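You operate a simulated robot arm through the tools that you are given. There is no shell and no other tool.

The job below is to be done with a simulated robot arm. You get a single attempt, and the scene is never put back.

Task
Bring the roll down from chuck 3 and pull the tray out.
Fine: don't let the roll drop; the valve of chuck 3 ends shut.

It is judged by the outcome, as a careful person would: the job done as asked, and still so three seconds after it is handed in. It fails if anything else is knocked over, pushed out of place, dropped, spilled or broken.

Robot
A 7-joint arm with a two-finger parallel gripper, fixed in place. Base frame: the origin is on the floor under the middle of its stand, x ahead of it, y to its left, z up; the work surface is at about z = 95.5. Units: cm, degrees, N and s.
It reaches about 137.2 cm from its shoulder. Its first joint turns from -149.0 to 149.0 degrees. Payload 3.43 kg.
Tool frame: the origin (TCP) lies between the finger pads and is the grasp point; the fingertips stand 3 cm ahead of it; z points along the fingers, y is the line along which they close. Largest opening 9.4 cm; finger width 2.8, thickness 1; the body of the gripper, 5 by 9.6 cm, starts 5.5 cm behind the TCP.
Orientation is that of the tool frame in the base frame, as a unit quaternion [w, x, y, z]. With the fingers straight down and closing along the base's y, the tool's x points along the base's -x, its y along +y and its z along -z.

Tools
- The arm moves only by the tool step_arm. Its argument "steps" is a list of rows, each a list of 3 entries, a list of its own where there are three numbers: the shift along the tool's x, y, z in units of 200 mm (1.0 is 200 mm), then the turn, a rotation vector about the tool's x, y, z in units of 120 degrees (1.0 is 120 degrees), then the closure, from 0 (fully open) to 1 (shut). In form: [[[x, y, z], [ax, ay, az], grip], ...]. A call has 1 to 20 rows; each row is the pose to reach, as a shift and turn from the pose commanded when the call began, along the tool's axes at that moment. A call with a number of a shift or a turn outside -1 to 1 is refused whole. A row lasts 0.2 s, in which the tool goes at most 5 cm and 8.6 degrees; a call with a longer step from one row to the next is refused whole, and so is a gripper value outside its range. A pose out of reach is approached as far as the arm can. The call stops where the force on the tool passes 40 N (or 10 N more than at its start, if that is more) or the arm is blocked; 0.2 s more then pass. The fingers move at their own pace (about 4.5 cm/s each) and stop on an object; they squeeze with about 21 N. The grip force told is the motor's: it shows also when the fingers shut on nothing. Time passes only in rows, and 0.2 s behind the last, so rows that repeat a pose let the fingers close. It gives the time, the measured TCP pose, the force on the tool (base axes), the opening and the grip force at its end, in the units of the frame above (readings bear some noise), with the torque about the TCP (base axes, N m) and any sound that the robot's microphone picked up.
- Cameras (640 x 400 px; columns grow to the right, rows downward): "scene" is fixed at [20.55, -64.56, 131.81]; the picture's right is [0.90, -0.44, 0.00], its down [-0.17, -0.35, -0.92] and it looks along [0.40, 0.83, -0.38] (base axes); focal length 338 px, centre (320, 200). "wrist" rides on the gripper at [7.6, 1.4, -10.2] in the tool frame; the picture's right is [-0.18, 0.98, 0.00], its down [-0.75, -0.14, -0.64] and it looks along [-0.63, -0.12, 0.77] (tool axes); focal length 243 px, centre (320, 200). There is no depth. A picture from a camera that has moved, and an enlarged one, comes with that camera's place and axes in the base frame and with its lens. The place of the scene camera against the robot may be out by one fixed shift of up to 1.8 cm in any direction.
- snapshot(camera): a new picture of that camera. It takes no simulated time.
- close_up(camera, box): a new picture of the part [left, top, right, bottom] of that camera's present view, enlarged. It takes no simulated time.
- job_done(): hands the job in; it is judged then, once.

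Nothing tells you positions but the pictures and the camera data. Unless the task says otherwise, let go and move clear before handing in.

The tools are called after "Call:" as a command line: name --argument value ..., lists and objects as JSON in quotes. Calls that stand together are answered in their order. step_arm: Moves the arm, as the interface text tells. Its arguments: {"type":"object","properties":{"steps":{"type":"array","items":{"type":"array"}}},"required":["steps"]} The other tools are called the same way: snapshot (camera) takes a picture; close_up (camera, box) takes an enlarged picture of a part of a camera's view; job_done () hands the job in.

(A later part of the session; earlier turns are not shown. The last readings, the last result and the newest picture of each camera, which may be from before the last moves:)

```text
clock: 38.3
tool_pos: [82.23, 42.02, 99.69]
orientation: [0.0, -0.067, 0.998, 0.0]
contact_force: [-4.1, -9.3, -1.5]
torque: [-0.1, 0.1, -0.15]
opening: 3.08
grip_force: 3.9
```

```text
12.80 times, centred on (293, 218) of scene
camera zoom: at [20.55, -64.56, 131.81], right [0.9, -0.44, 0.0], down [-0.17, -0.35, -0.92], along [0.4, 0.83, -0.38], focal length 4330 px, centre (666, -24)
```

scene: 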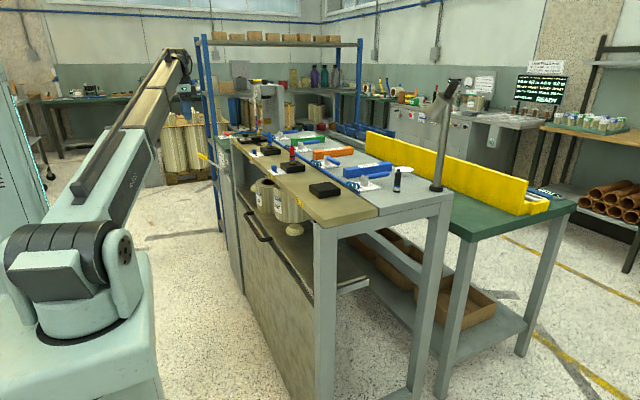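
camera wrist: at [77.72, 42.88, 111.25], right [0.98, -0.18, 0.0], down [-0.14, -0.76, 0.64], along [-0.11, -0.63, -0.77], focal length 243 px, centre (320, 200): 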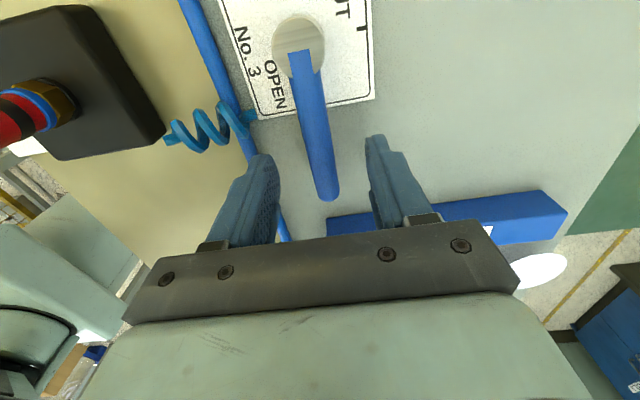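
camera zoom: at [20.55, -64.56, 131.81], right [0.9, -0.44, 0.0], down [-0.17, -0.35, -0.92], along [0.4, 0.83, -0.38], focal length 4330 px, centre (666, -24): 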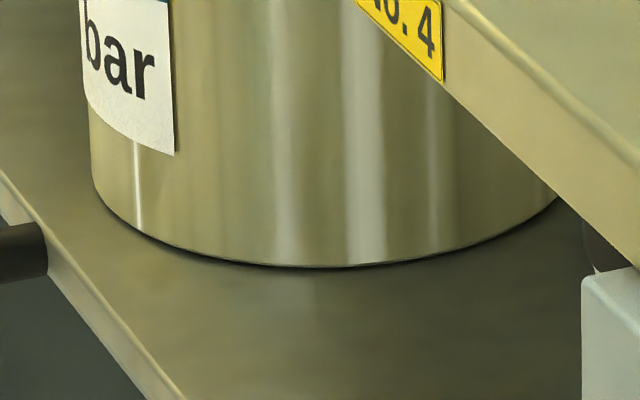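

Valve 3 is at its SHUT stop, and the roll sits on the tray without visible movement. I'll open the fingers and lift clear, then verify the valve.

Call:
step_arm --steps '[[[0, 0, 0], [0, 0, 0], 0.5], [[0, 0, 0], [0, 0, 0], 0.42], [[0, 0, -0.1], [0, 0, 0], 0.42], [[0, 0, -0.3], [0, 0, 0], 0.42], [[0, 0, -0.5], [0, 0, 0], 0.42], [[0, 0, -0.7], [0, 0, 0], 0.42]]'

Call:
snapshot --camera "wrist"

Call:
close_up --camera "scene" --box '[300, 130, 370, 180]'

Call:
close_up --camera "scene" --box '[235, 175, 335, 240]'

```text
clock: 39.7
tool_pos: [82.39, 42.3, 113.71]
orientation: [0.002, -0.067, 0.998, 0.002]
contact_force: [0.3, 0.4, -0.3]
torque: [0.01, 0.01, 0.0]
opening: 5.45
grip_force: 0.0
```

```text
taken
camera wrist: at [74.59, 42.47, 123.86], right [0.05, 1.0, 0.0], down [0.76, -0.04, 0.64], along [0.64, -0.03, -0.77], focal length 243 px, centre (320, 200)
```

wrist: 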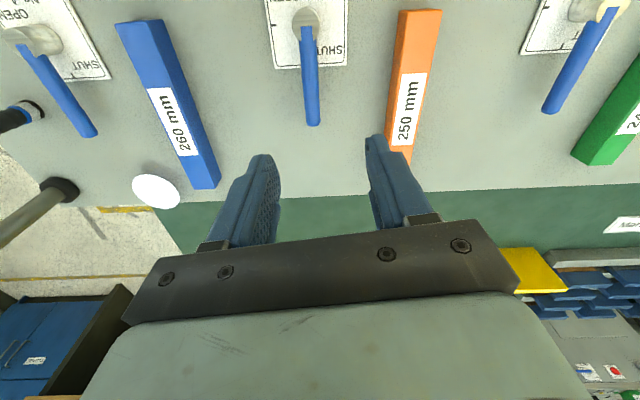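

```text
8.00 times, centred on (335, 155) of scene
camera zoom: at [20.55, -64.56, 131.81], right [0.9, -0.44, 0.0], down [-0.17, -0.35, -0.92], along [0.4, 0.83, -0.38], focal length 2706 px, centre (200, 560)
```

zoom: 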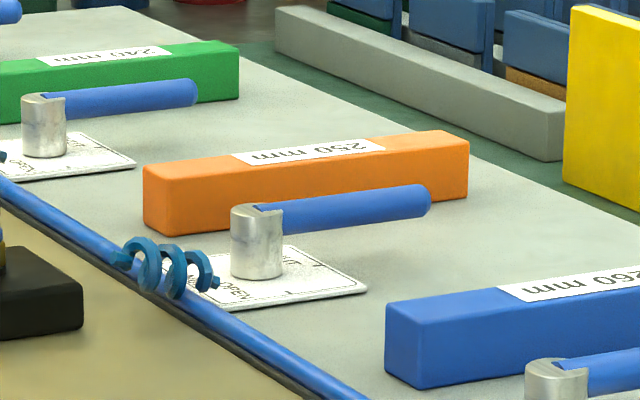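

```text
6.15 times, centred on (285, 208) of scene
camera zoom: at [20.55, -64.56, 131.81], right [0.9, -0.44, 0.0], down [-0.17, -0.35, -0.92], along [0.4, 0.83, -0.38], focal length 2082 px, centre (535, 154)
```

zoom: 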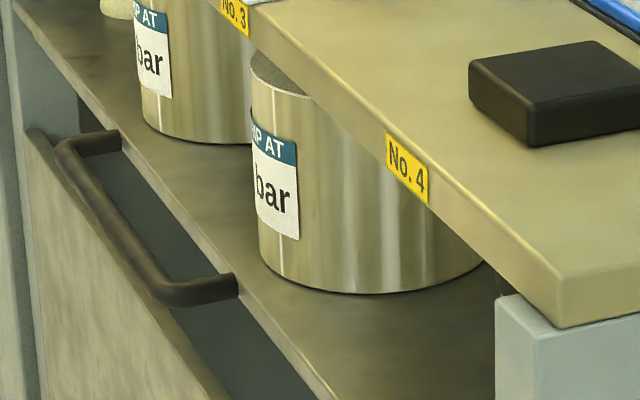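

Valve 3 is shut and the neighbouring bars are undisturbed. I'll go back to the lift lever at safe height, and this time tilt the gripper so its body clears the lever shaft.

Call:
step_arm --steps '[[[0.1, 0.15, -0.02], [0, 0, 0.03], 0], [[0.2, 0.3, -0.02], [0, 0, 0.0625], 0], [[0.3, 0.45, -0.02], [0, 0, 0.0625], 0], [[0.4, 0.6, -0.02], [0, 0, 0.0625], 0], [[0.5, 0.75, -0.02], [0, 0, 0.0625], 0], [[0.6, 0.9, -0.02], [0, 0, 0.0625], 0]]'

Call:
step_arm --steps '[[[0.1, 0.18, 0], [0, 0, 0], 0], [[0.2, 0.36, 0], [0, 0, 0], 0], [[0.3, 0.54, 0], [0, 0, 0], 0], [[0.4, 0.72, 0], [0, 0, 0], 0], [[0.5, 0.9, 0], [0, 0, 0], 0]]'

Call:
step_arm --steps '[[[0.14, 0.17, 0.04], [0, 0, 0], 0], [[0.28, 0.34, 0.08], [0, 0, 0], 0], [[0.42, 0.51, 0.12], [0, 0, 0], 0], [[0.56, 0.68, 0.16], [0, 0, 0], 0], [[0.7, 0.84, 0.2], [0, 0, 0], 0]]'

Call:
snapshot --camera "wrist"

```text
clock: 41.1
tool_pos: [68.11, 58.39, 114.05]
orientation: [0.001, -0.001, 1.0, 0.002]
contact_force: [0.1, 0.1, -0.5]
torque: [-0.02, 0.0, 0.0]
opening: 9.39
grip_force: 0.0
```

```text
clock: 42.3
tool_pos: [57.87, 76.48, 114.09]
orientation: [0.002, -0.001, 1.0, 0.003]
contact_force: [-0.2, 0.5, 0.1]
torque: [0.01, 0.04, -0.02]
opening: 9.41
grip_force: 0.1
```

```text
clock: 43.5
tool_pos: [43.89, 93.22, 110.18]
orientation: [0.001, -0.001, 1.0, 0.003]
contact_force: [-0.6, 1.1, 0.9]
torque: [0.01, -0.01, 0.0]
opening: 9.37
grip_force: 0.0
```

```text
taken
camera wrist: at [36.23, 94.44, 120.41], right [0.18, 0.98, 0.0], down [0.75, -0.14, 0.64], along [0.63, -0.11, -0.77], focal length 243 px, centre (320, 200)
```

wrist: 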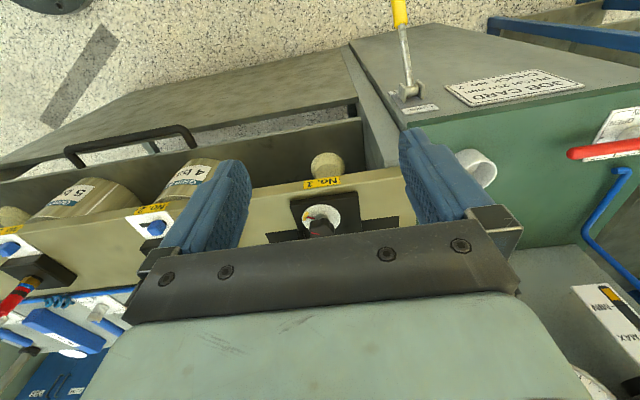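

Call:
step_arm --steps '[[[0.07, 0.14, 0.12], [0, -0.035, 0], 0], [[0.14, 0.28, 0.27], [0, -0.07, 0], 0], [[0.21, 0.42, 0.42], [0, -0.105, 0], 0], [[0.28, 0.56, 0.57], [0, -0.14, 0], 0], [[0.35, 0.71, 0.71], [0, -0.175, 0], 0], [[0.37, 0.71, 0.78], [0, -0.2083, 0], 0]]'

Call:
snapshot --camera "wrist"

Call:
close_up --camera "scene" --box '[170, 110, 270, 210]'

```text
clock: 44.9
tool_pos: [36.49, 107.54, 94.57]
orientation: [0.219, -0.001, 0.976, 0.003]
contact_force: [0.2, -0.5, 0.4]
torque: [0.02, -0.01, 0.0]
opening: 9.4
grip_force: 0.0
```

```text
taken
camera wrist: at [25.27, 108.71, 100.58], right [0.16, 0.98, 0.08], down [0.41, -0.14, 0.9], along [0.9, -0.11, -0.43], focal length 243 px, centre (320, 200)
```

wrist: 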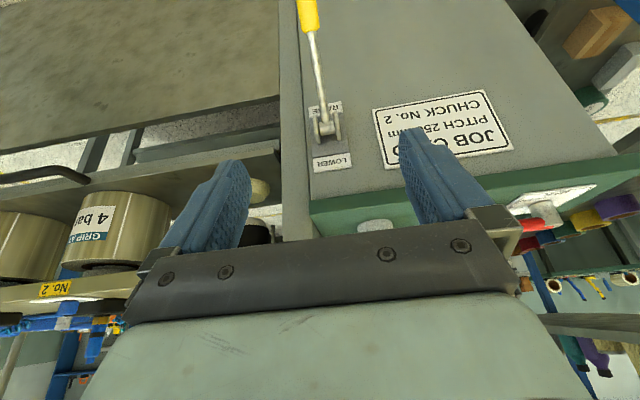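

```text
4.00 times, centred on (220, 160) of scene
camera zoom: at [20.55, -64.56, 131.81], right [0.9, -0.44, 0.0], down [-0.17, -0.35, -0.92], along [0.4, 0.83, -0.38], focal length 1353 px, centre (720, 360)
```

zoom: 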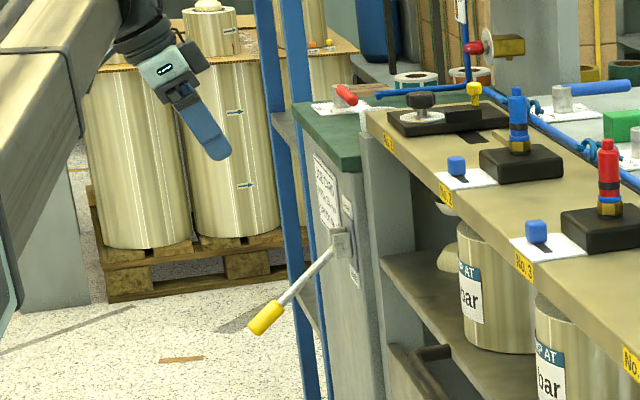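

Call:
step_arm --steps '[[[0.07, -0.004, 0.18], [0, 0, 0], 0], [[0.15, -0.004, 0.37], [0, 0, 0], 0], [[0.22, -0.004, 0.56], [0, 0, 0], 0], [[0.296, -0.004, 0.745], [0, 0, 0], 0]]'

Call:
snapshot --camera "wrist"

Call:
close_up --camera "scene" --box '[190, 140, 250, 200]'

```text
clock: 45.9
tool_pos: [37.63, 107.4, 78.5]
orientation: [0.218, -0.001, 0.976, 0.003]
contact_force: [0.3, 0.3, 0.1]
torque: [0.04, 0.04, 0.03]
opening: 9.4
grip_force: 0.0
```

```text
taken
camera wrist: at [26.32, 108.63, 84.52], right [0.16, 0.98, 0.08], down [0.41, -0.15, 0.9], along [0.9, -0.11, -0.43], focal length 243 px, centre (320, 200)
```

wrist: 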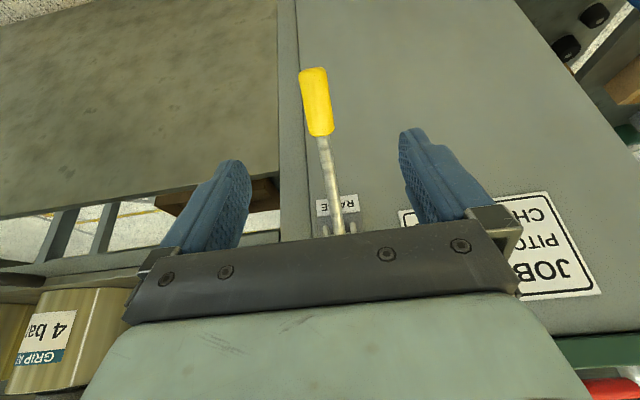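

```text
6.67 times, centred on (220, 170) of scene
camera zoom: at [20.55, -64.56, 131.81], right [0.9, -0.44, 0.0], down [-0.17, -0.35, -0.92], along [0.4, 0.83, -0.38], focal length 2255 px, centre (987, 400)
```

zoom: 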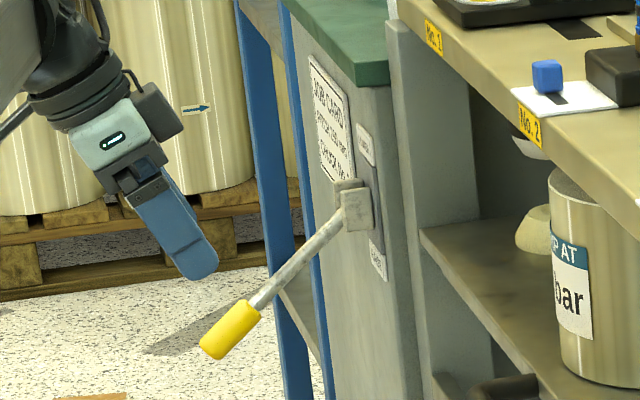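

The yellow grip spans about (42.4, 70.7) to (38.7, 67.8) at y≈107.4. I'll move the fingers onto its centre and close gently.

Call:
step_arm --steps '[[[0.02, 0, 0.15], [0, 0, 0], 0], [[0.04, 0, 0.3], [0, 0, 0], 0], [[0.058, 0, 0.42], [0, 0, 0], 0], [[0.058, 0, 0.48], [0, 0, 0], 0]]'

Call:
snapshot --camera "wrist"

Call:
close_up --camera "scene" --box '[190, 140, 250, 200]'

```text
clock: 46.9
tool_pos: [40.62, 107.43, 69.48]
orientation: [0.218, -0.001, 0.976, 0.002]
contact_force: [0.6, 0.0, 0.4]
torque: [0.0, 0.03, -0.01]
opening: 9.39
grip_force: 0.1
```

```text
taken
camera wrist: at [29.41, 108.6, 75.45], right [0.16, 0.98, 0.08], down [0.41, -0.14, 0.9], along [0.9, -0.11, -0.43], focal length 243 px, centre (320, 200)
```

wrist: 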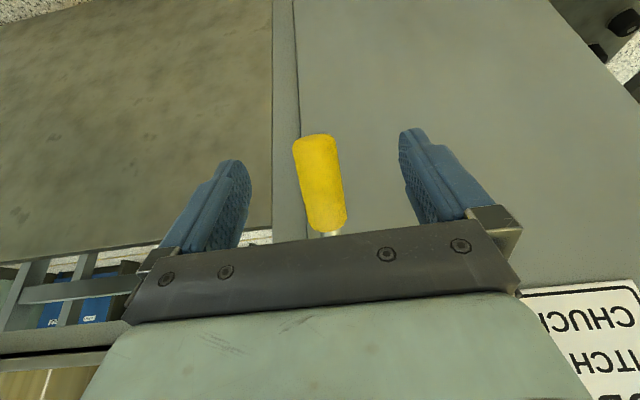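

```text
6.67 times, centred on (220, 170) of scene
camera zoom: at [20.55, -64.56, 131.81], right [0.9, -0.44, 0.0], down [-0.17, -0.35, -0.92], along [0.4, 0.83, -0.38], focal length 2255 px, centre (987, 400)
```

zoom: 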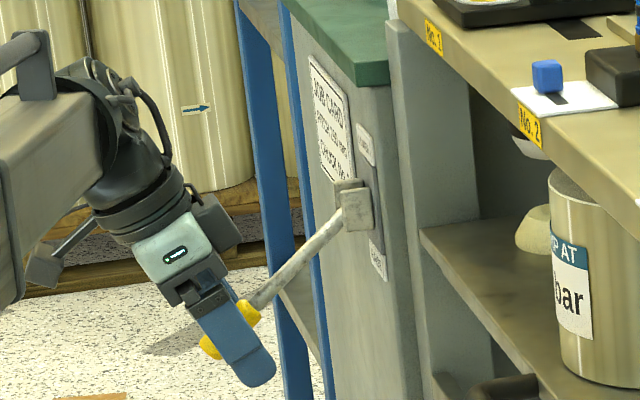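

The grip is centred on the TCP. I'll close on it.

Call:
step_arm --steps '[[[0, 0.005, 0], [0, 0, 0], 0.5], [[0, 0.005, 0], [0, 0, 0], 0.7], [[0, 0.005, 0], [0, 0, 0], 0.8], [[0, 0.005, 0], [0, 0, 0], 0.9], [[0, 0.005, 0], [0, 0, 0], 0.9]]'

```text
clock: 48.1
tool_pos: [40.68, 107.51, 69.45]
orientation: [0.218, 0.0, 0.976, 0.003]
contact_force: [-0.8, -2.9, 0.1]
torque: [0.02, 0.04, -0.01]
opening: 2.62
grip_force: 32.2
```

Held with little side load. Now I'll raise the lever slightly and check that roll 3 comes down with the tray instead of staying on the chuck.

Call:
step_arm --steps '[[[0.0047, 0, -0.0299], [0, 0, 0], 0.9], [[0.0081, 0, -0.0636], [0, 0, 0], 0.9], [[0.0104, 0, -0.0973], [0, 0, 0], 0.9]]'

Call:
close_up --camera "scene" --box '[268, 205, 318, 230]'

Call:
close_up --camera "scene" --box '[220, 160, 380, 260]'

Call:
close_up --camera "scene" --box '[190, 140, 250, 200]'

```text
clock: 48.9
tool_pos: [39.42, 107.5, 71.03]
orientation: [0.218, -0.001, 0.976, 0.003]
contact_force: [-0.2, -5.9, -7.3]
torque: [0.01, 0.63, 0.06]
opening: 2.64
grip_force: 33.8
```

```text
12.80 times, centred on (293, 218) of scene
camera zoom: at [20.55, -64.56, 131.81], right [0.9, -0.44, 0.0], down [-0.17, -0.35, -0.92], along [0.4, 0.83, -0.38], focal length 4330 px, centre (666, -24)
```

zoom: 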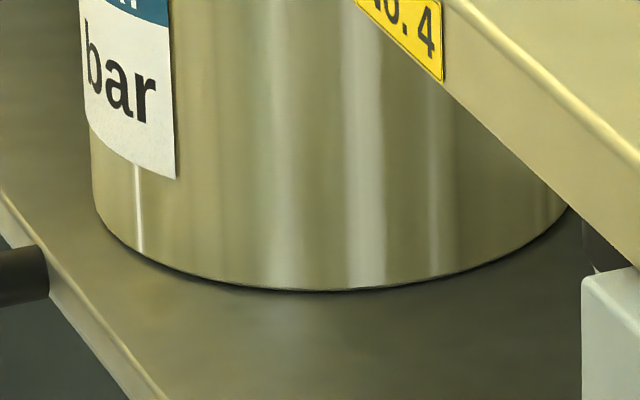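

```text
4.00 times, centred on (300, 210) of scene
camera zoom: at [20.55, -64.56, 131.81], right [0.9, -0.44, 0.0], down [-0.17, -0.35, -0.92], along [0.4, 0.83, -0.38], focal length 1353 px, centre (400, 160)
```

zoom: 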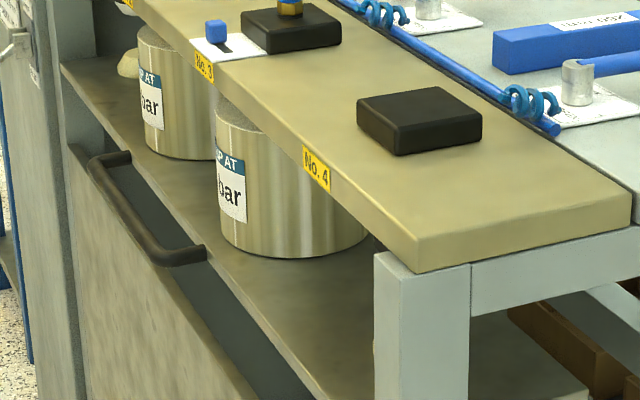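

```text
6.67 times, centred on (220, 170) of scene
camera zoom: at [20.55, -64.56, 131.81], right [0.9, -0.44, 0.0], down [-0.17, -0.35, -0.92], along [0.4, 0.83, -0.38], focal length 2255 px, centre (987, 400)
```

zoom: 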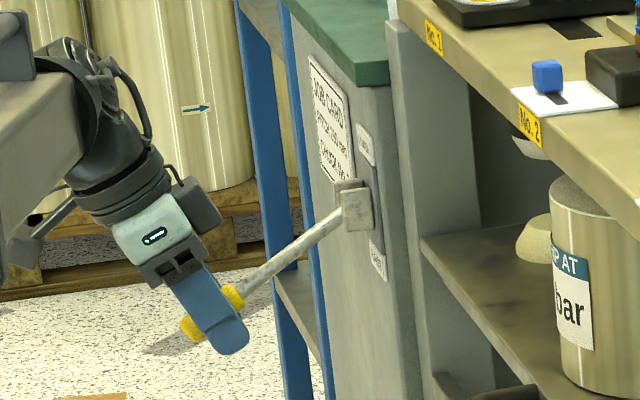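

Roll 3 came down with the tray, so the chuck has let go. I'll continue lowering smoothly.

Call:
step_arm --steps '[[[0.0, 0, -0.0338], [0, 0, 0], 0.9], [[-0.0016, 0, -0.0678], [0, 0, 0], 0.9], [[-0.0049, 0, -0.1016], [0, 0, 0], 0.9], [[-0.0102, 0, -0.135], [0, 0, 0], 0.9], [[-0.017, 0, -0.1684], [0, 0, 0], 0.9]]'

Call:
close_up --camera "scene" --box '[220, 160, 380, 260]'

Call:
close_up --camera "scene" --box '[190, 140, 250, 200]'

```text
clock: 50.1
tool_pos: [38.35, 107.6, 74.2]
orientation: [0.217, -0.001, 0.976, 0.002]
contact_force: [-11.3, -15.0, -10.1]
torque: [-0.13, 0.6, 0.0]
opening: 2.41
grip_force: 44.6
```

```text
4.00 times, centred on (300, 210) of scene
camera zoom: at [20.55, -64.56, 131.81], right [0.9, -0.44, 0.0], down [-0.17, -0.35, -0.92], along [0.4, 0.83, -0.38], focal length 1353 px, centre (400, 160)
```

zoom: 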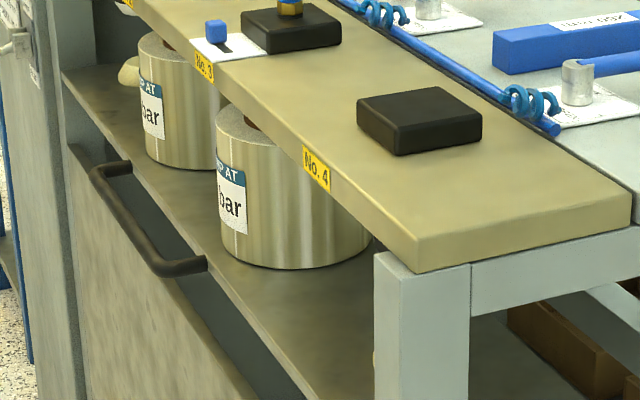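

```text
6.67 times, centred on (220, 170) of scene
camera zoom: at [20.55, -64.56, 131.81], right [0.9, -0.44, 0.0], down [-0.17, -0.35, -0.92], along [0.4, 0.83, -0.38], focal length 2255 px, centre (987, 400)
```

zoom: 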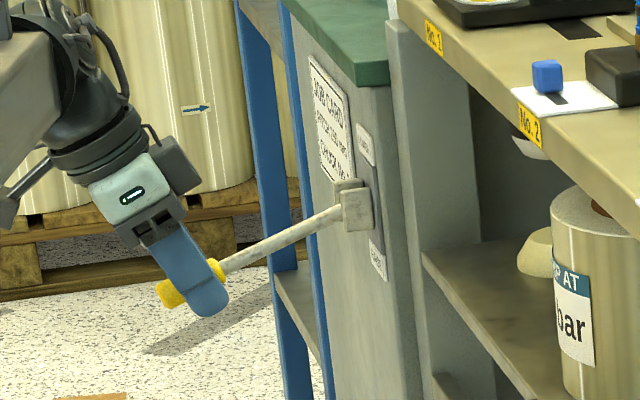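

Call:
step_arm --steps '[[[0.0004, -0.008, -0.0367], [0, 0, 0], 0.9], [[-0.0101, -0.01, -0.0693], [0, 0, 0], 0.9], [[-0.0221, -0.01, -0.1007], [0, 0, 0], 0.9], [[-0.0357, -0.01, -0.1318], [0, 0, 0], 0.9], [[-0.0512, -0.01, -0.1621], [0, 0, 0], 0.9]]'

Call:
close_up --camera "scene" --box '[220, 160, 380, 260]'

Call:
close_up --camera "scene" --box '[190, 140, 250, 200]'

```text
clock: 51.3
tool_pos: [37.7, 107.59, 77.6]
orientation: [0.217, 0.0, 0.976, 0.003]
contact_force: [-11.7, 10.1, -11.8]
torque: [0.45, 1.27, -1.27]
opening: 2.14
grip_force: 45.1
```

```text
4.00 times, centred on (300, 210) of scene
camera zoom: at [20.55, -64.56, 131.81], right [0.9, -0.44, 0.0], down [-0.17, -0.35, -0.92], along [0.4, 0.83, -0.38], focal length 1353 px, centre (400, 160)
```

zoom: 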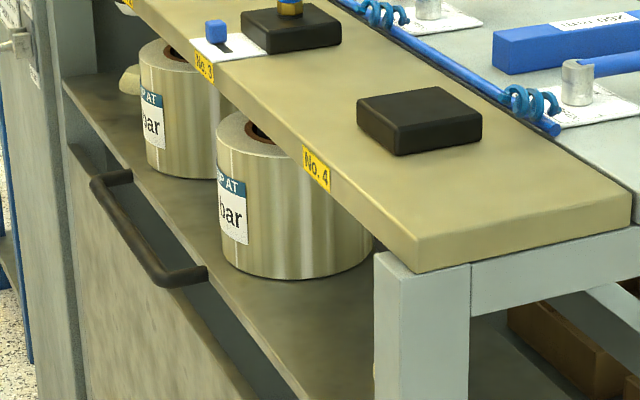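

```text
6.67 times, centred on (220, 170) of scene
camera zoom: at [20.55, -64.56, 131.81], right [0.9, -0.44, 0.0], down [-0.17, -0.35, -0.92], along [0.4, 0.83, -0.38], focal length 2255 px, centre (987, 400)
```

zoom: 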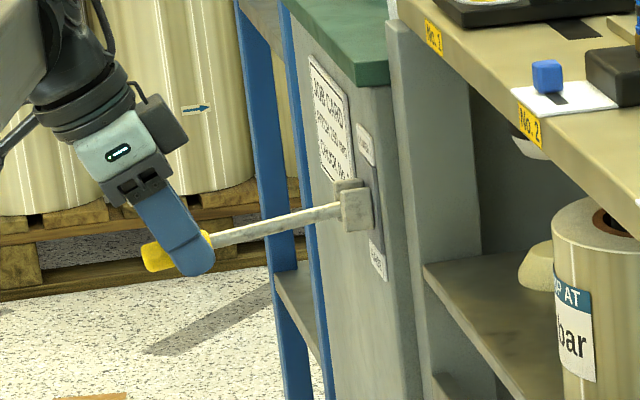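

The tray is past halfway, but the lever has slipped toward my fingertips. I'll open, re-centre on the grip and continue, since the lever holds itself.

Call:
step_arm --steps '[[[0, 0, 0], [0, 0, 0], 0.6], [[0, 0, 0], [0, 0, 0], 0.3], [[0, 0, 0], [0, 0, 0], 0.1], [[0, 0, 0], [0, 0, 0], 0.1]]'

Call:
snapshot --camera "wrist"

Call:
close_up --camera "scene" --box '[190, 140, 250, 200]'

```text
clock: 52.3
tool_pos: [37.93, 107.24, 77.67]
orientation: [0.218, -0.001, 0.976, 0.003]
contact_force: [0.0, -0.7, -0.6]
torque: [0.02, -0.01, -0.02]
opening: 8.46
grip_force: 0.0
```

```text
taken
camera wrist: at [26.7, 108.5, 83.66], right [0.16, 0.98, 0.08], down [0.41, -0.14, 0.9], along [0.9, -0.11, -0.43], focal length 243 px, centre (320, 200)
```

wrist: 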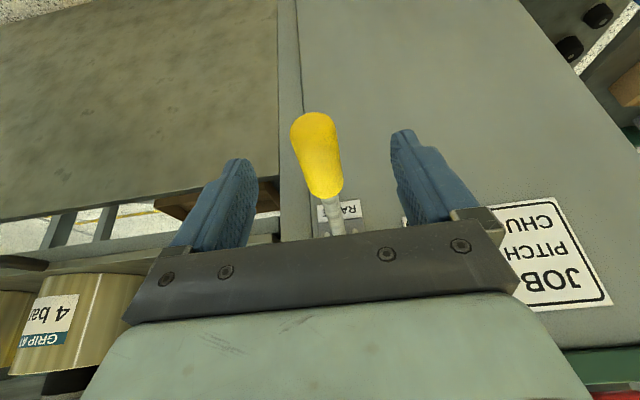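

```text
6.67 times, centred on (220, 170) of scene
camera zoom: at [20.55, -64.56, 131.81], right [0.9, -0.44, 0.0], down [-0.17, -0.35, -0.92], along [0.4, 0.83, -0.38], focal length 2255 px, centre (987, 400)
```

zoom: 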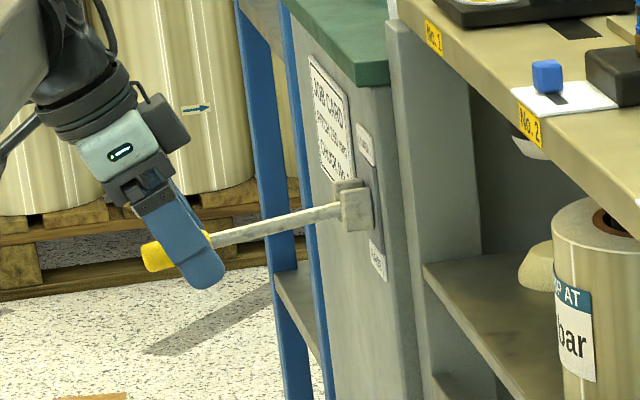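

Call:
step_arm --steps '[[[0.007, 0.008, 0.05], [0, 0, 0], 0.1], [[0.014, 0.008, 0.097], [0, 0, 0], 0.1], [[0.014, 0.008, 0.097], [0, 0, 0], 0.5], [[0.014, 0.008, 0.097], [0, 0, 0], 0.7], [[0.014, 0.008, 0.097], [0, 0, 0], 0.8], [[0.014, 0.008, 0.097], [0, 0, 0], 1.0], [[0.014, 0.008, 0.097], [0, 0, 0], 1.0]]'

Call:
close_up --camera "scene" --box '[190, 140, 250, 200]'

Call:
snapshot --camera "wrist"

```text
clock: 53.9
tool_pos: [38.5, 107.49, 75.74]
orientation: [0.218, -0.001, 0.976, 0.001]
contact_force: [-1.9, -5.7, 0.1]
torque: [0.06, -0.04, -0.12]
opening: 2.65
grip_force: 39.6
```

```text
6.67 times, centred on (220, 170) of scene
camera zoom: at [20.55, -64.56, 131.81], right [0.9, -0.44, 0.0], down [-0.17, -0.35, -0.92], along [0.4, 0.83, -0.38], focal length 2255 px, centre (987, 400)
```

zoom: 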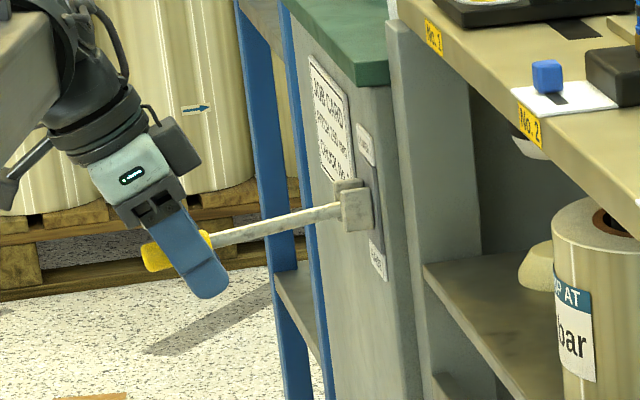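

```text
taken
camera wrist: at [27.25, 108.71, 81.77], right [0.16, 0.98, 0.08], down [0.41, -0.14, 0.9], along [0.9, -0.11, -0.43], focal length 243 px, centre (320, 200)
```

wrist: 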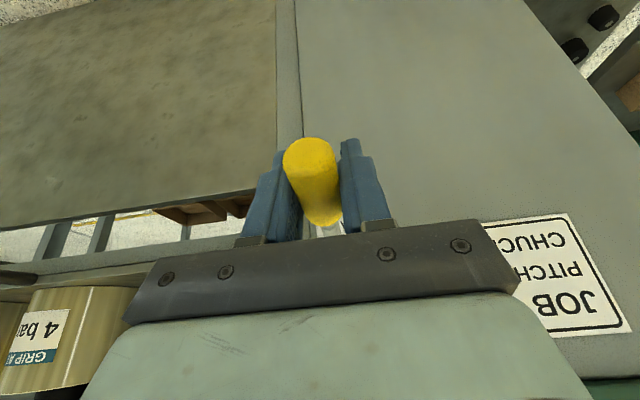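

Re-seated with the full grip width in the pads. This time I'll rotate the gripper along with the lever so it doesn't slip.

Call:
step_arm --steps '[[[-0.017, -0.005, -0.0406], [0, 0.0333, 0], 1], [[-0.0369, -0.005, -0.0804], [0, 0.0667, 0], 1], [[-0.0595, -0.005, -0.119], [0, 0.1, 0], 1], [[-0.0844, -0.005, -0.1553], [0, 0.1333, 0], 1]]'

Call:
close_up --camera "scene" --box '[190, 140, 250, 200]'

Call:
close_up --camera "scene" --box '[220, 160, 380, 260]'

```text
clock: 54.9
tool_pos: [38.45, 107.44, 79.34]
orientation: [0.078, -0.002, 0.997, 0.002]
contact_force: [-18.5, 2.1, -2.3]
torque: [-0.11, 0.32, -0.39]
opening: 2.63
grip_force: 45.1
```

```text
6.67 times, centred on (220, 170) of scene
camera zoom: at [20.55, -64.56, 131.81], right [0.9, -0.44, 0.0], down [-0.17, -0.35, -0.92], along [0.4, 0.83, -0.38], focal length 2255 px, centre (987, 400)
```

zoom: 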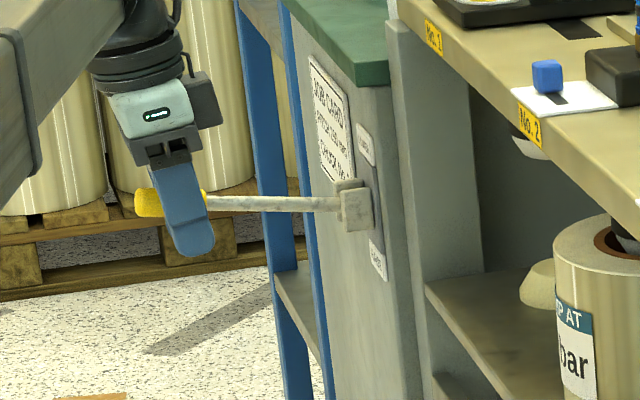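

```text
4.00 times, centred on (300, 210) of scene
camera zoom: at [20.55, -64.56, 131.81], right [0.9, -0.44, 0.0], down [-0.17, -0.35, -0.92], along [0.4, 0.83, -0.38], focal length 1353 px, centre (400, 160)
```

zoom: 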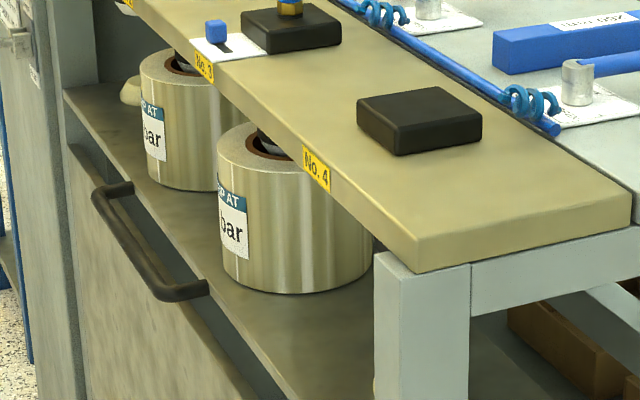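

Call:
step_arm --steps '[[[-0.0019, 0, -0.0438], [0, 0.0333, 0], 1], [[-0.0213, 0, -0.0837], [0, 0.0667, 0], 1], [[-0.0436, 0, -0.1222], [0, 0.1, 0], 1], [[-0.0687, 0, -0.1593], [0, 0.1333, 0], 1]]'

Call:
close_up --camera "scene" --box '[190, 130, 250, 190]'

Call:
close_up --camera "scene" --box '[220, 160, 380, 260]'

```text
clock: 55.9
tool_pos: [39.49, 107.54, 82.89]
orientation: [-0.061, -0.003, 0.998, 0.003]
contact_force: [-22.6, 12.3, 2.3]
torque: [-0.33, 0.7, -0.29]
opening: 2.62
grip_force: 45.3
```

```text
6.67 times, centred on (220, 160) of scene
camera zoom: at [20.55, -64.56, 131.81], right [0.9, -0.44, 0.0], down [-0.17, -0.35, -0.92], along [0.4, 0.83, -0.38], focal length 2255 px, centre (987, 467)
```

zoom: 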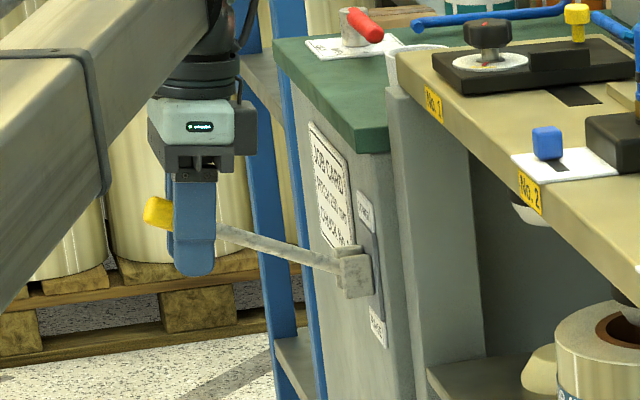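

```text
4.00 times, centred on (300, 210) of scene
camera zoom: at [20.55, -64.56, 131.81], right [0.9, -0.44, 0.0], down [-0.17, -0.35, -0.92], along [0.4, 0.83, -0.38], focal length 1353 px, centre (400, 160)
```

zoom: 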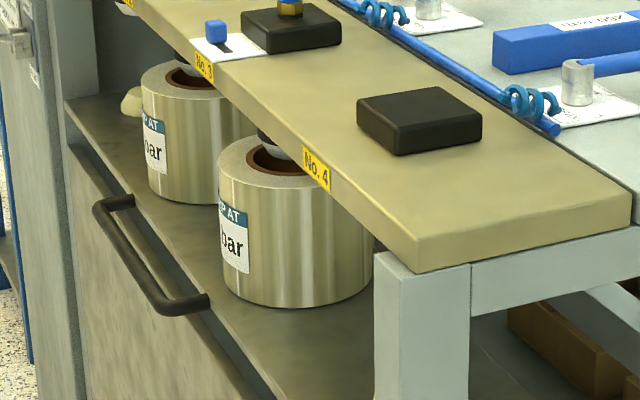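

Call:
step_arm --steps '[[[0.012, 0.006, -0.008], [0, 0.012, 0], 1], [[0.0027, 0.006, -0.0385], [0, 0.0333, 0], 1], [[-0.0157, 0.006, -0.0775], [0, 0.0667, 0], 1], [[-0.026, 0.006, -0.098], [0, 0.085, 0], 1]]'

Call:
close_up --camera "scene" --box '[190, 130, 250, 190]'

Call:
close_up --camera "scene" --box '[220, 160, 380, 260]'

```text
clock: 56.9
tool_pos: [40.4, 107.47, 84.76]
orientation: [-0.148, -0.002, 0.989, 0.003]
contact_force: [-12.3, 8.9, 18.3]
torque: [-0.32, -1.32, -0.27]
opening: 2.64
grip_force: 44.8
```

```text
6.67 times, centred on (220, 160) of scene
camera zoom: at [20.55, -64.56, 131.81], right [0.9, -0.44, 0.0], down [-0.17, -0.35, -0.92], along [0.4, 0.83, -0.38], focal length 2255 px, centre (987, 467)
```

zoom: 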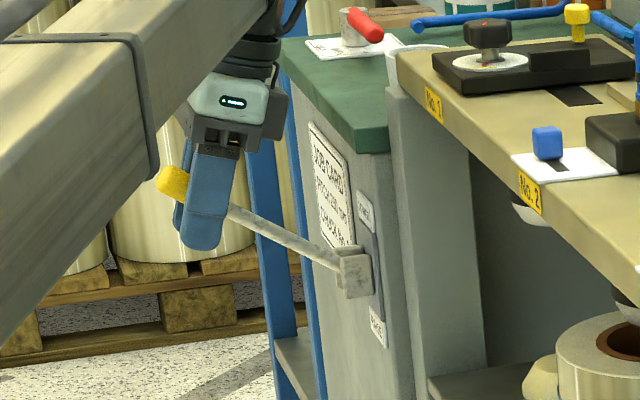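

```text
4.00 times, centred on (300, 210) of scene
camera zoom: at [20.55, -64.56, 131.81], right [0.9, -0.44, 0.0], down [-0.17, -0.35, -0.92], along [0.4, 0.83, -0.38], focal length 1353 px, centre (400, 160)
```

zoom: 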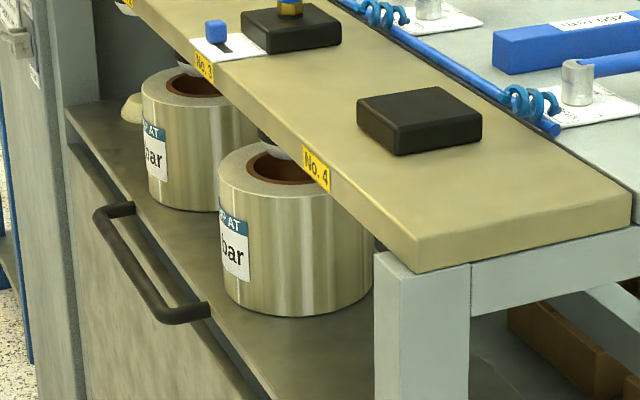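

Call:
step_arm --steps '[[[0.008, 0.004, -0.012], [0, 0.01, 0], 1], [[0.0073, 0.004, -0.0239], [0, 0.025, 0], 1], [[-0.0029, 0.004, -0.0505], [0, 0.05, 0], 1]]'

Call:
close_up --camera "scene" --box '[190, 130, 250, 190]'

Call:
close_up --camera "scene" --box '[220, 160, 380, 260]'

```text
clock: 57.7
tool_pos: [40.9, 107.44, 85.55]
orientation: [-0.198, -0.002, 0.98, 0.001]
contact_force: [5.0, 3.3, 9.5]
torque: [-0.19, -1.39, -0.18]
opening: 2.63
grip_force: 44.9
```

```text
6.67 times, centred on (220, 160) of scene
camera zoom: at [20.55, -64.56, 131.81], right [0.9, -0.44, 0.0], down [-0.17, -0.35, -0.92], along [0.4, 0.83, -0.38], focal length 2255 px, centre (987, 467)
```

zoom: 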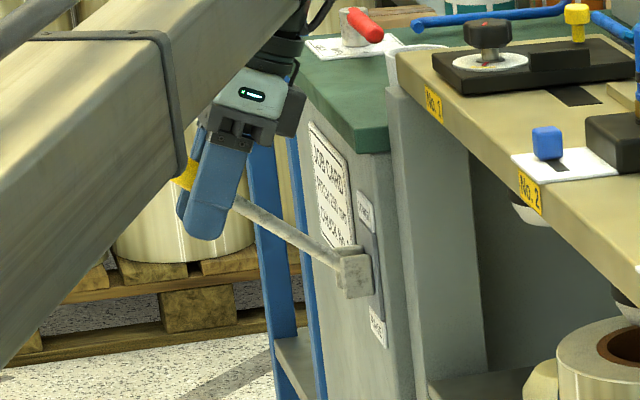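

```text
4.00 times, centred on (300, 210) of scene
camera zoom: at [20.55, -64.56, 131.81], right [0.9, -0.44, 0.0], down [-0.17, -0.35, -0.92], along [0.4, 0.83, -0.38], focal length 1353 px, centre (400, 160)
```

zoom: 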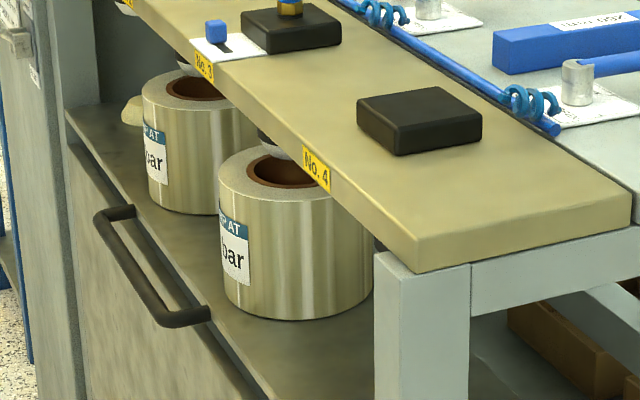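

Nearly at the bottom. One last nudge up to the LOWER stop.

Call:
step_arm --steps '[[[-0.0038, 0, -0.0233], [0, 0.017, 0], 1], [[-0.0076, 0, -0.0466], [0, 0.033, 0], 1]]'

Call:
close_up --camera "scene" --box '[220, 160, 380, 260]'

Call:
close_up --camera "scene" --box '[190, 130, 250, 190]'

```text
clock: 58.4
tool_pos: [40.86, 107.44, 85.72]
orientation: [-0.234, -0.003, 0.972, -0.002]
contact_force: [-0.5, 4.5, -9.5]
torque: [-0.07, 0.11, -0.14]
opening: 2.65
grip_force: 45.1
stopped in row 2: the force on the tool passed its limit at 42 N (the readings are from after the stop); the commanded pose is now the measured one
```

```text
4.00 times, centred on (300, 210) of scene
camera zoom: at [20.55, -64.56, 131.81], right [0.9, -0.44, 0.0], down [-0.17, -0.35, -0.92], along [0.4, 0.83, -0.38], focal length 1353 px, centre (400, 160)
```

zoom: 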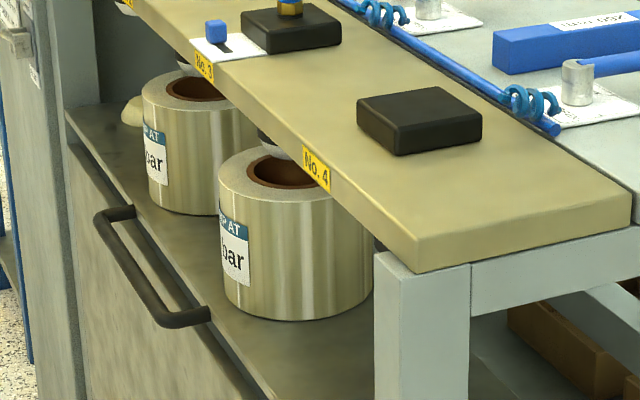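

```text
6.67 times, centred on (220, 160) of scene
camera zoom: at [20.55, -64.56, 131.81], right [0.9, -0.44, 0.0], down [-0.17, -0.35, -0.92], along [0.4, 0.83, -0.38], focal length 2255 px, centre (987, 467)
```

zoom: 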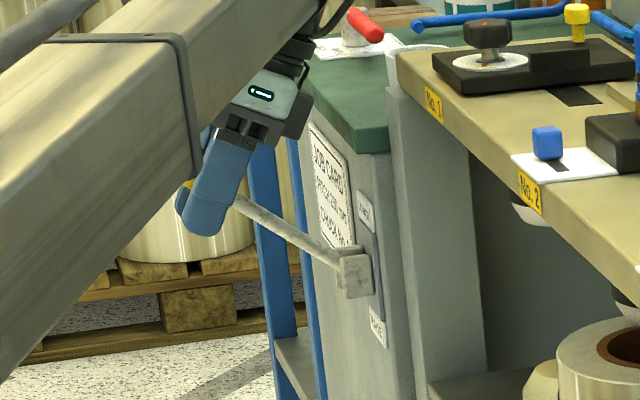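

The lever is at its LOWER stop and the tray is back at its original height with roll 3 standing on it. I'll release and back away toward the robot and up, straightening the gripper.

Call:
step_arm --steps '[[[0, 0, 0], [0, 0, 0], 0.7], [[0, 0, 0], [0, 0, 0], 0.4], [[0, 0, 0], [0, 0, 0], 0.1], [[0, 0, 0], [0, 0, 0], 0], [[0, 0, 0], [0, 0, 0], 0]]'

Call:
close_up --camera "scene" --box '[190, 130, 250, 190]'

Call:
snapshot --camera "wrist"

```text
clock: 59.6
tool_pos: [40.98, 107.37, 85.93]
orientation: [-0.235, -0.003, 0.972, -0.002]
contact_force: [0.3, -0.1, -0.8]
torque: [0.01, 0.02, 0.0]
opening: 9.4
grip_force: 0.0
```

```text
6.67 times, centred on (220, 160) of scene
camera zoom: at [20.55, -64.56, 131.81], right [0.9, -0.44, 0.0], down [-0.17, -0.35, -0.92], along [0.4, 0.83, -0.38], focal length 2255 px, centre (987, 467)
```

zoom: 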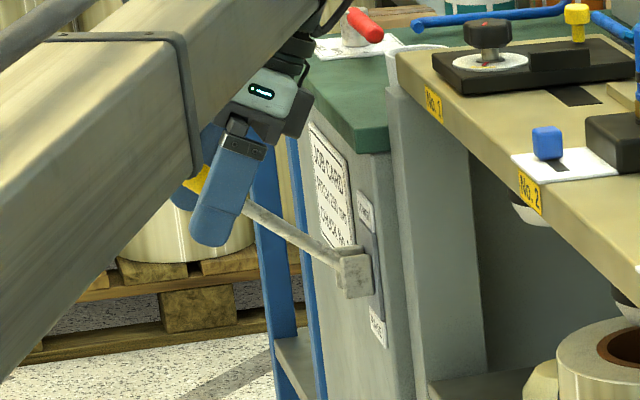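

```text
taken
camera wrist: at [38.77, 108.66, 98.4], right [0.16, 0.98, -0.09], down [0.96, -0.14, 0.23], along [0.21, -0.12, -0.97], focal length 243 px, centre (320, 200)
```

wrist: 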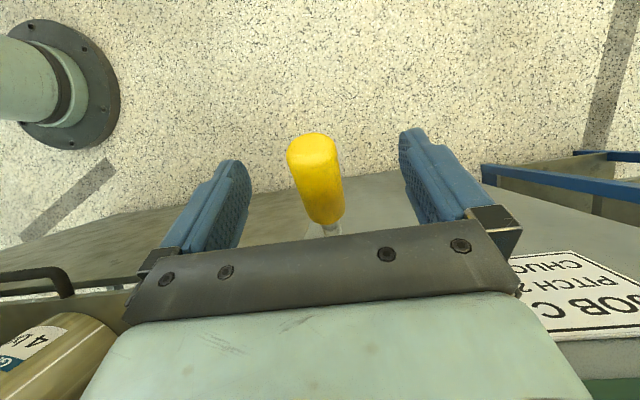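

Call:
step_arm --steps '[[[0.1016, 0, -0.0883], [0, -0.03, 0], 0], [[0.248, 0, -0.2096], [0, -0.09, 0], 0], [[0.384, 0, -0.3645], [0, -0.15, 0], 0], [[0.4755, 0, -0.5423], [0, -0.2, 0], 0], [[0.544, 0, -0.6757], [0, -0.2267, 0], 0]]'

Call:
snapshot --camera "scene"

Call:
snapshot --camera "wrist"

Call:
close_up --camera "scene" --box '[220, 160, 380, 260]'

```text
clock: 60.8
tool_pos: [37.43, 107.51, 102.56]
orientation: [0.002, -0.003, 1.0, 0.0]
contact_force: [0.7, -0.9, -0.5]
torque: [-0.02, -0.02, -0.02]
opening: 9.4
grip_force: 0.0
```

```text
taken
```

scene: 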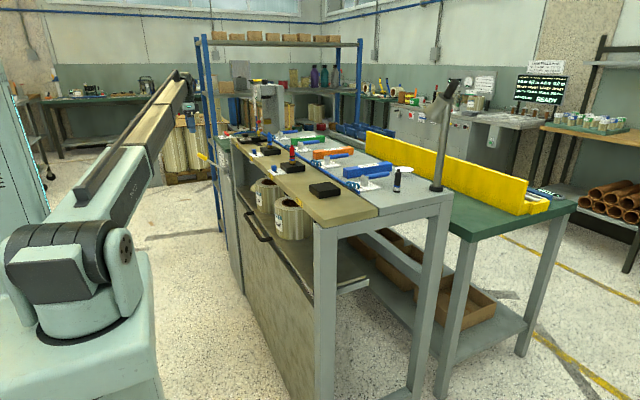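

```text
taken
camera wrist: at [29.72, 108.69, 112.83], right [0.18, 0.98, 0.0], down [0.75, -0.14, 0.64], along [0.63, -0.12, -0.76], focal length 243 px, centre (320, 200)
```

wrist: 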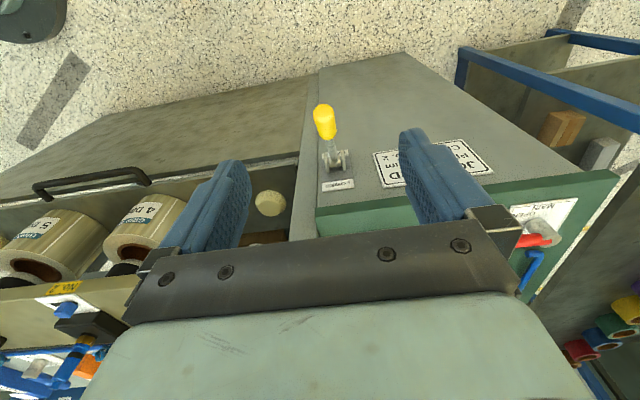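

```text
4.00 times, centred on (300, 210) of scene
camera zoom: at [20.55, -64.56, 131.81], right [0.9, -0.44, 0.0], down [-0.17, -0.35, -0.92], along [0.4, 0.83, -0.38], focal length 1353 px, centre (400, 160)
```

zoom: 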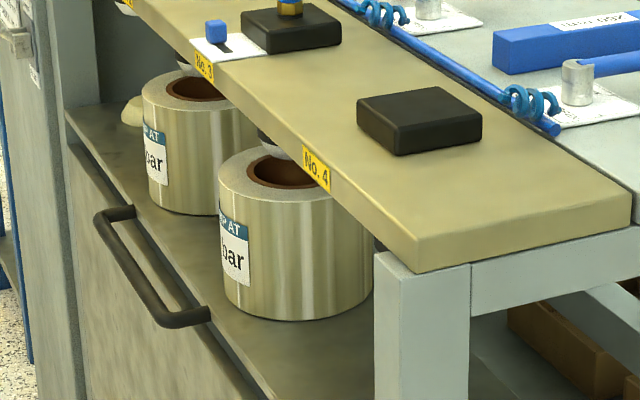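

The lever has stayed up and roll 3 stands on the tray, clear of its chuck. Next is the tray handle, a horizontal bar near x≈49.5, z≈72, y≈43–66. I'll move in front of it for a closer look.

Call:
step_arm --steps '[[[0.0, -0.2, 0], [0, 0, 0], 0], [[0.0, -0.4, 0], [0, 0, 0], 0], [[0.0, -0.6, 0], [0, 0, 0], 0], [[0.0, -0.8, 0], [0, 0, 0], 0], [[0.0, -1.0, 0], [0, 0, 0], 0]]'

Call:
step_arm --steps '[[[0.0, -0.2, 0.05], [0, 0, 0], 0], [[0.0, -0.4, 0.1], [0, 0, 0], 0], [[0.0, -0.6, 0.15], [0, 0, 0], 0], [[0.0, -0.8, 0.2], [0, 0, 0], 0], [[0.0, -1.0, 0.25], [0, 0, 0], 0]]'

Call:
snapshot --camera "wrist"

Call:
snapshot --camera "scene"

```text
clock: 62.0
tool_pos: [37.5, 87.31, 102.72]
orientation: [0.001, -0.003, 1.0, -0.001]
contact_force: [-0.3, 0.4, -0.9]
torque: [0.0, -0.02, 0.01]
opening: 9.41
grip_force: 0.0
```

```text
clock: 63.2
tool_pos: [37.57, 67.17, 98.0]
orientation: [0.0, -0.003, 1.0, -0.001]
contact_force: [0.0, -0.3, 0.6]
torque: [0.01, 0.0, 0.0]
opening: 9.38
grip_force: 0.1
```

```text
taken
camera wrist: at [29.86, 68.44, 108.1], right [0.18, 0.98, 0.0], down [0.75, -0.14, 0.64], along [0.63, -0.12, -0.77], focal length 243 px, centre (320, 200)
```

wrist: 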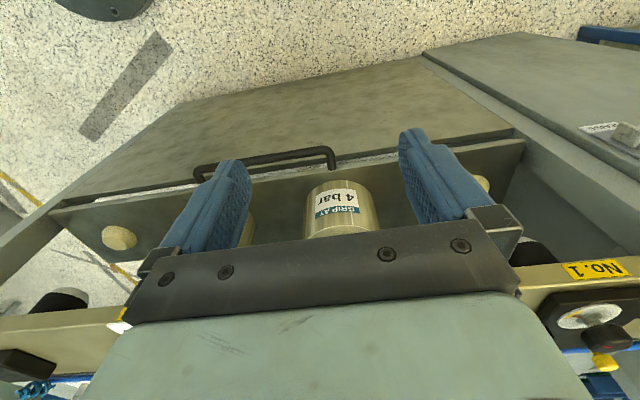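

```text
taken
```

scene: 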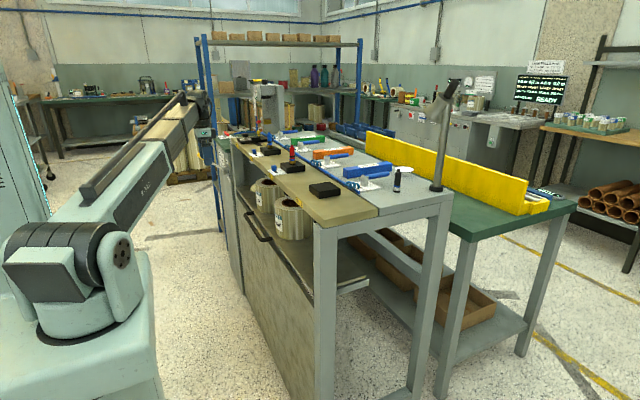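

Call:
close_up --camera "wrist" --box '[180, 130, 350, 220]'

Call:
close_up --camera "scene" --box '[225, 190, 295, 250]'

```text
3.76 times, centred on (265, 175) of wrist
camera zoom: at [29.86, 68.44, 108.1], right [0.18, 0.98, 0.0], down [0.75, -0.14, 0.64], along [0.63, -0.12, -0.77], focal length 913 px, centre (527, 294)
```

zoom: 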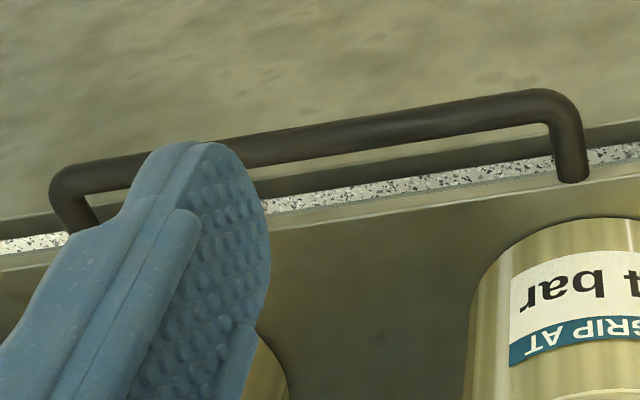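

```text
6.67 times, centred on (260, 220) of scene
camera zoom: at [20.55, -64.56, 131.81], right [0.9, -0.44, 0.0], down [-0.17, -0.35, -0.92], along [0.4, 0.83, -0.38], focal length 2255 px, centre (720, 67)
```

zoom: 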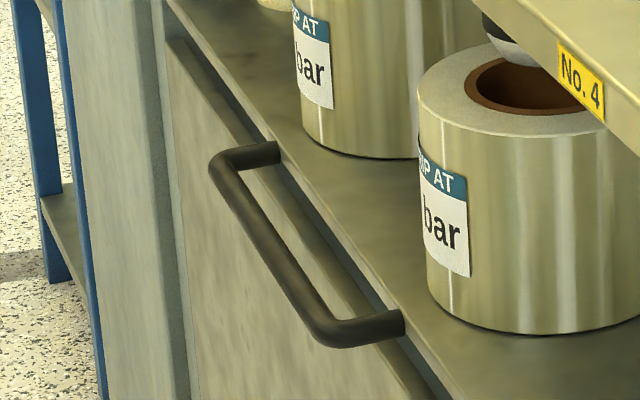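

Call:
close_up --camera "wrist" --box '[270, 140, 345, 190]'

Call:
close_up --camera "scene" --box '[243, 200, 275, 232]'

```text
8.00 times, centred on (308, 165) of wrist
camera zoom: at [29.86, 68.44, 108.1], right [0.18, 0.98, 0.0], down [0.75, -0.14, 0.64], along [0.63, -0.12, -0.77], focal length 1941 px, centre (420, 480)
```

zoom: 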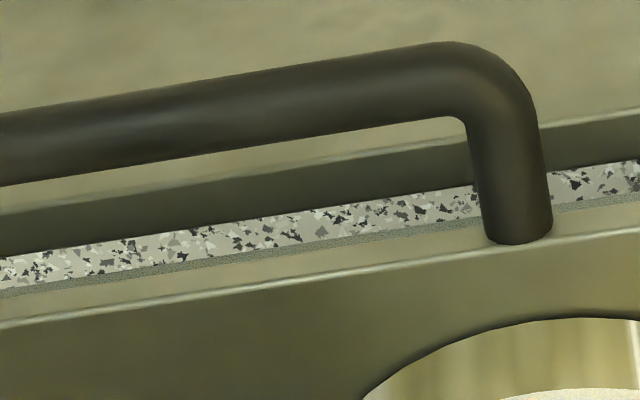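

```text
12.50 times, centred on (259, 216) of scene
camera zoom: at [20.55, -64.56, 131.81], right [0.9, -0.44, 0.0], down [-0.17, -0.35, -0.92], along [0.4, 0.83, -0.38], focal length 4229 px, centre (1082, 0)
```

zoom: 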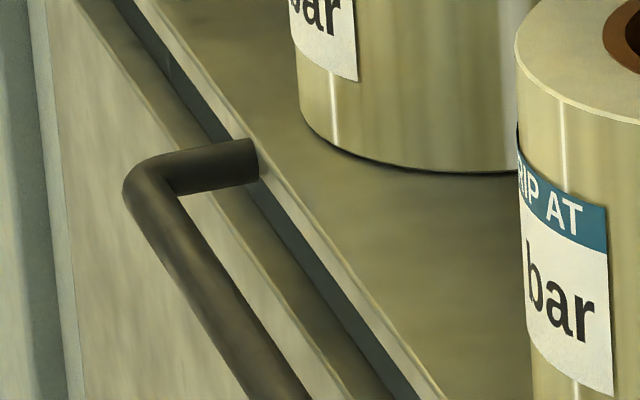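

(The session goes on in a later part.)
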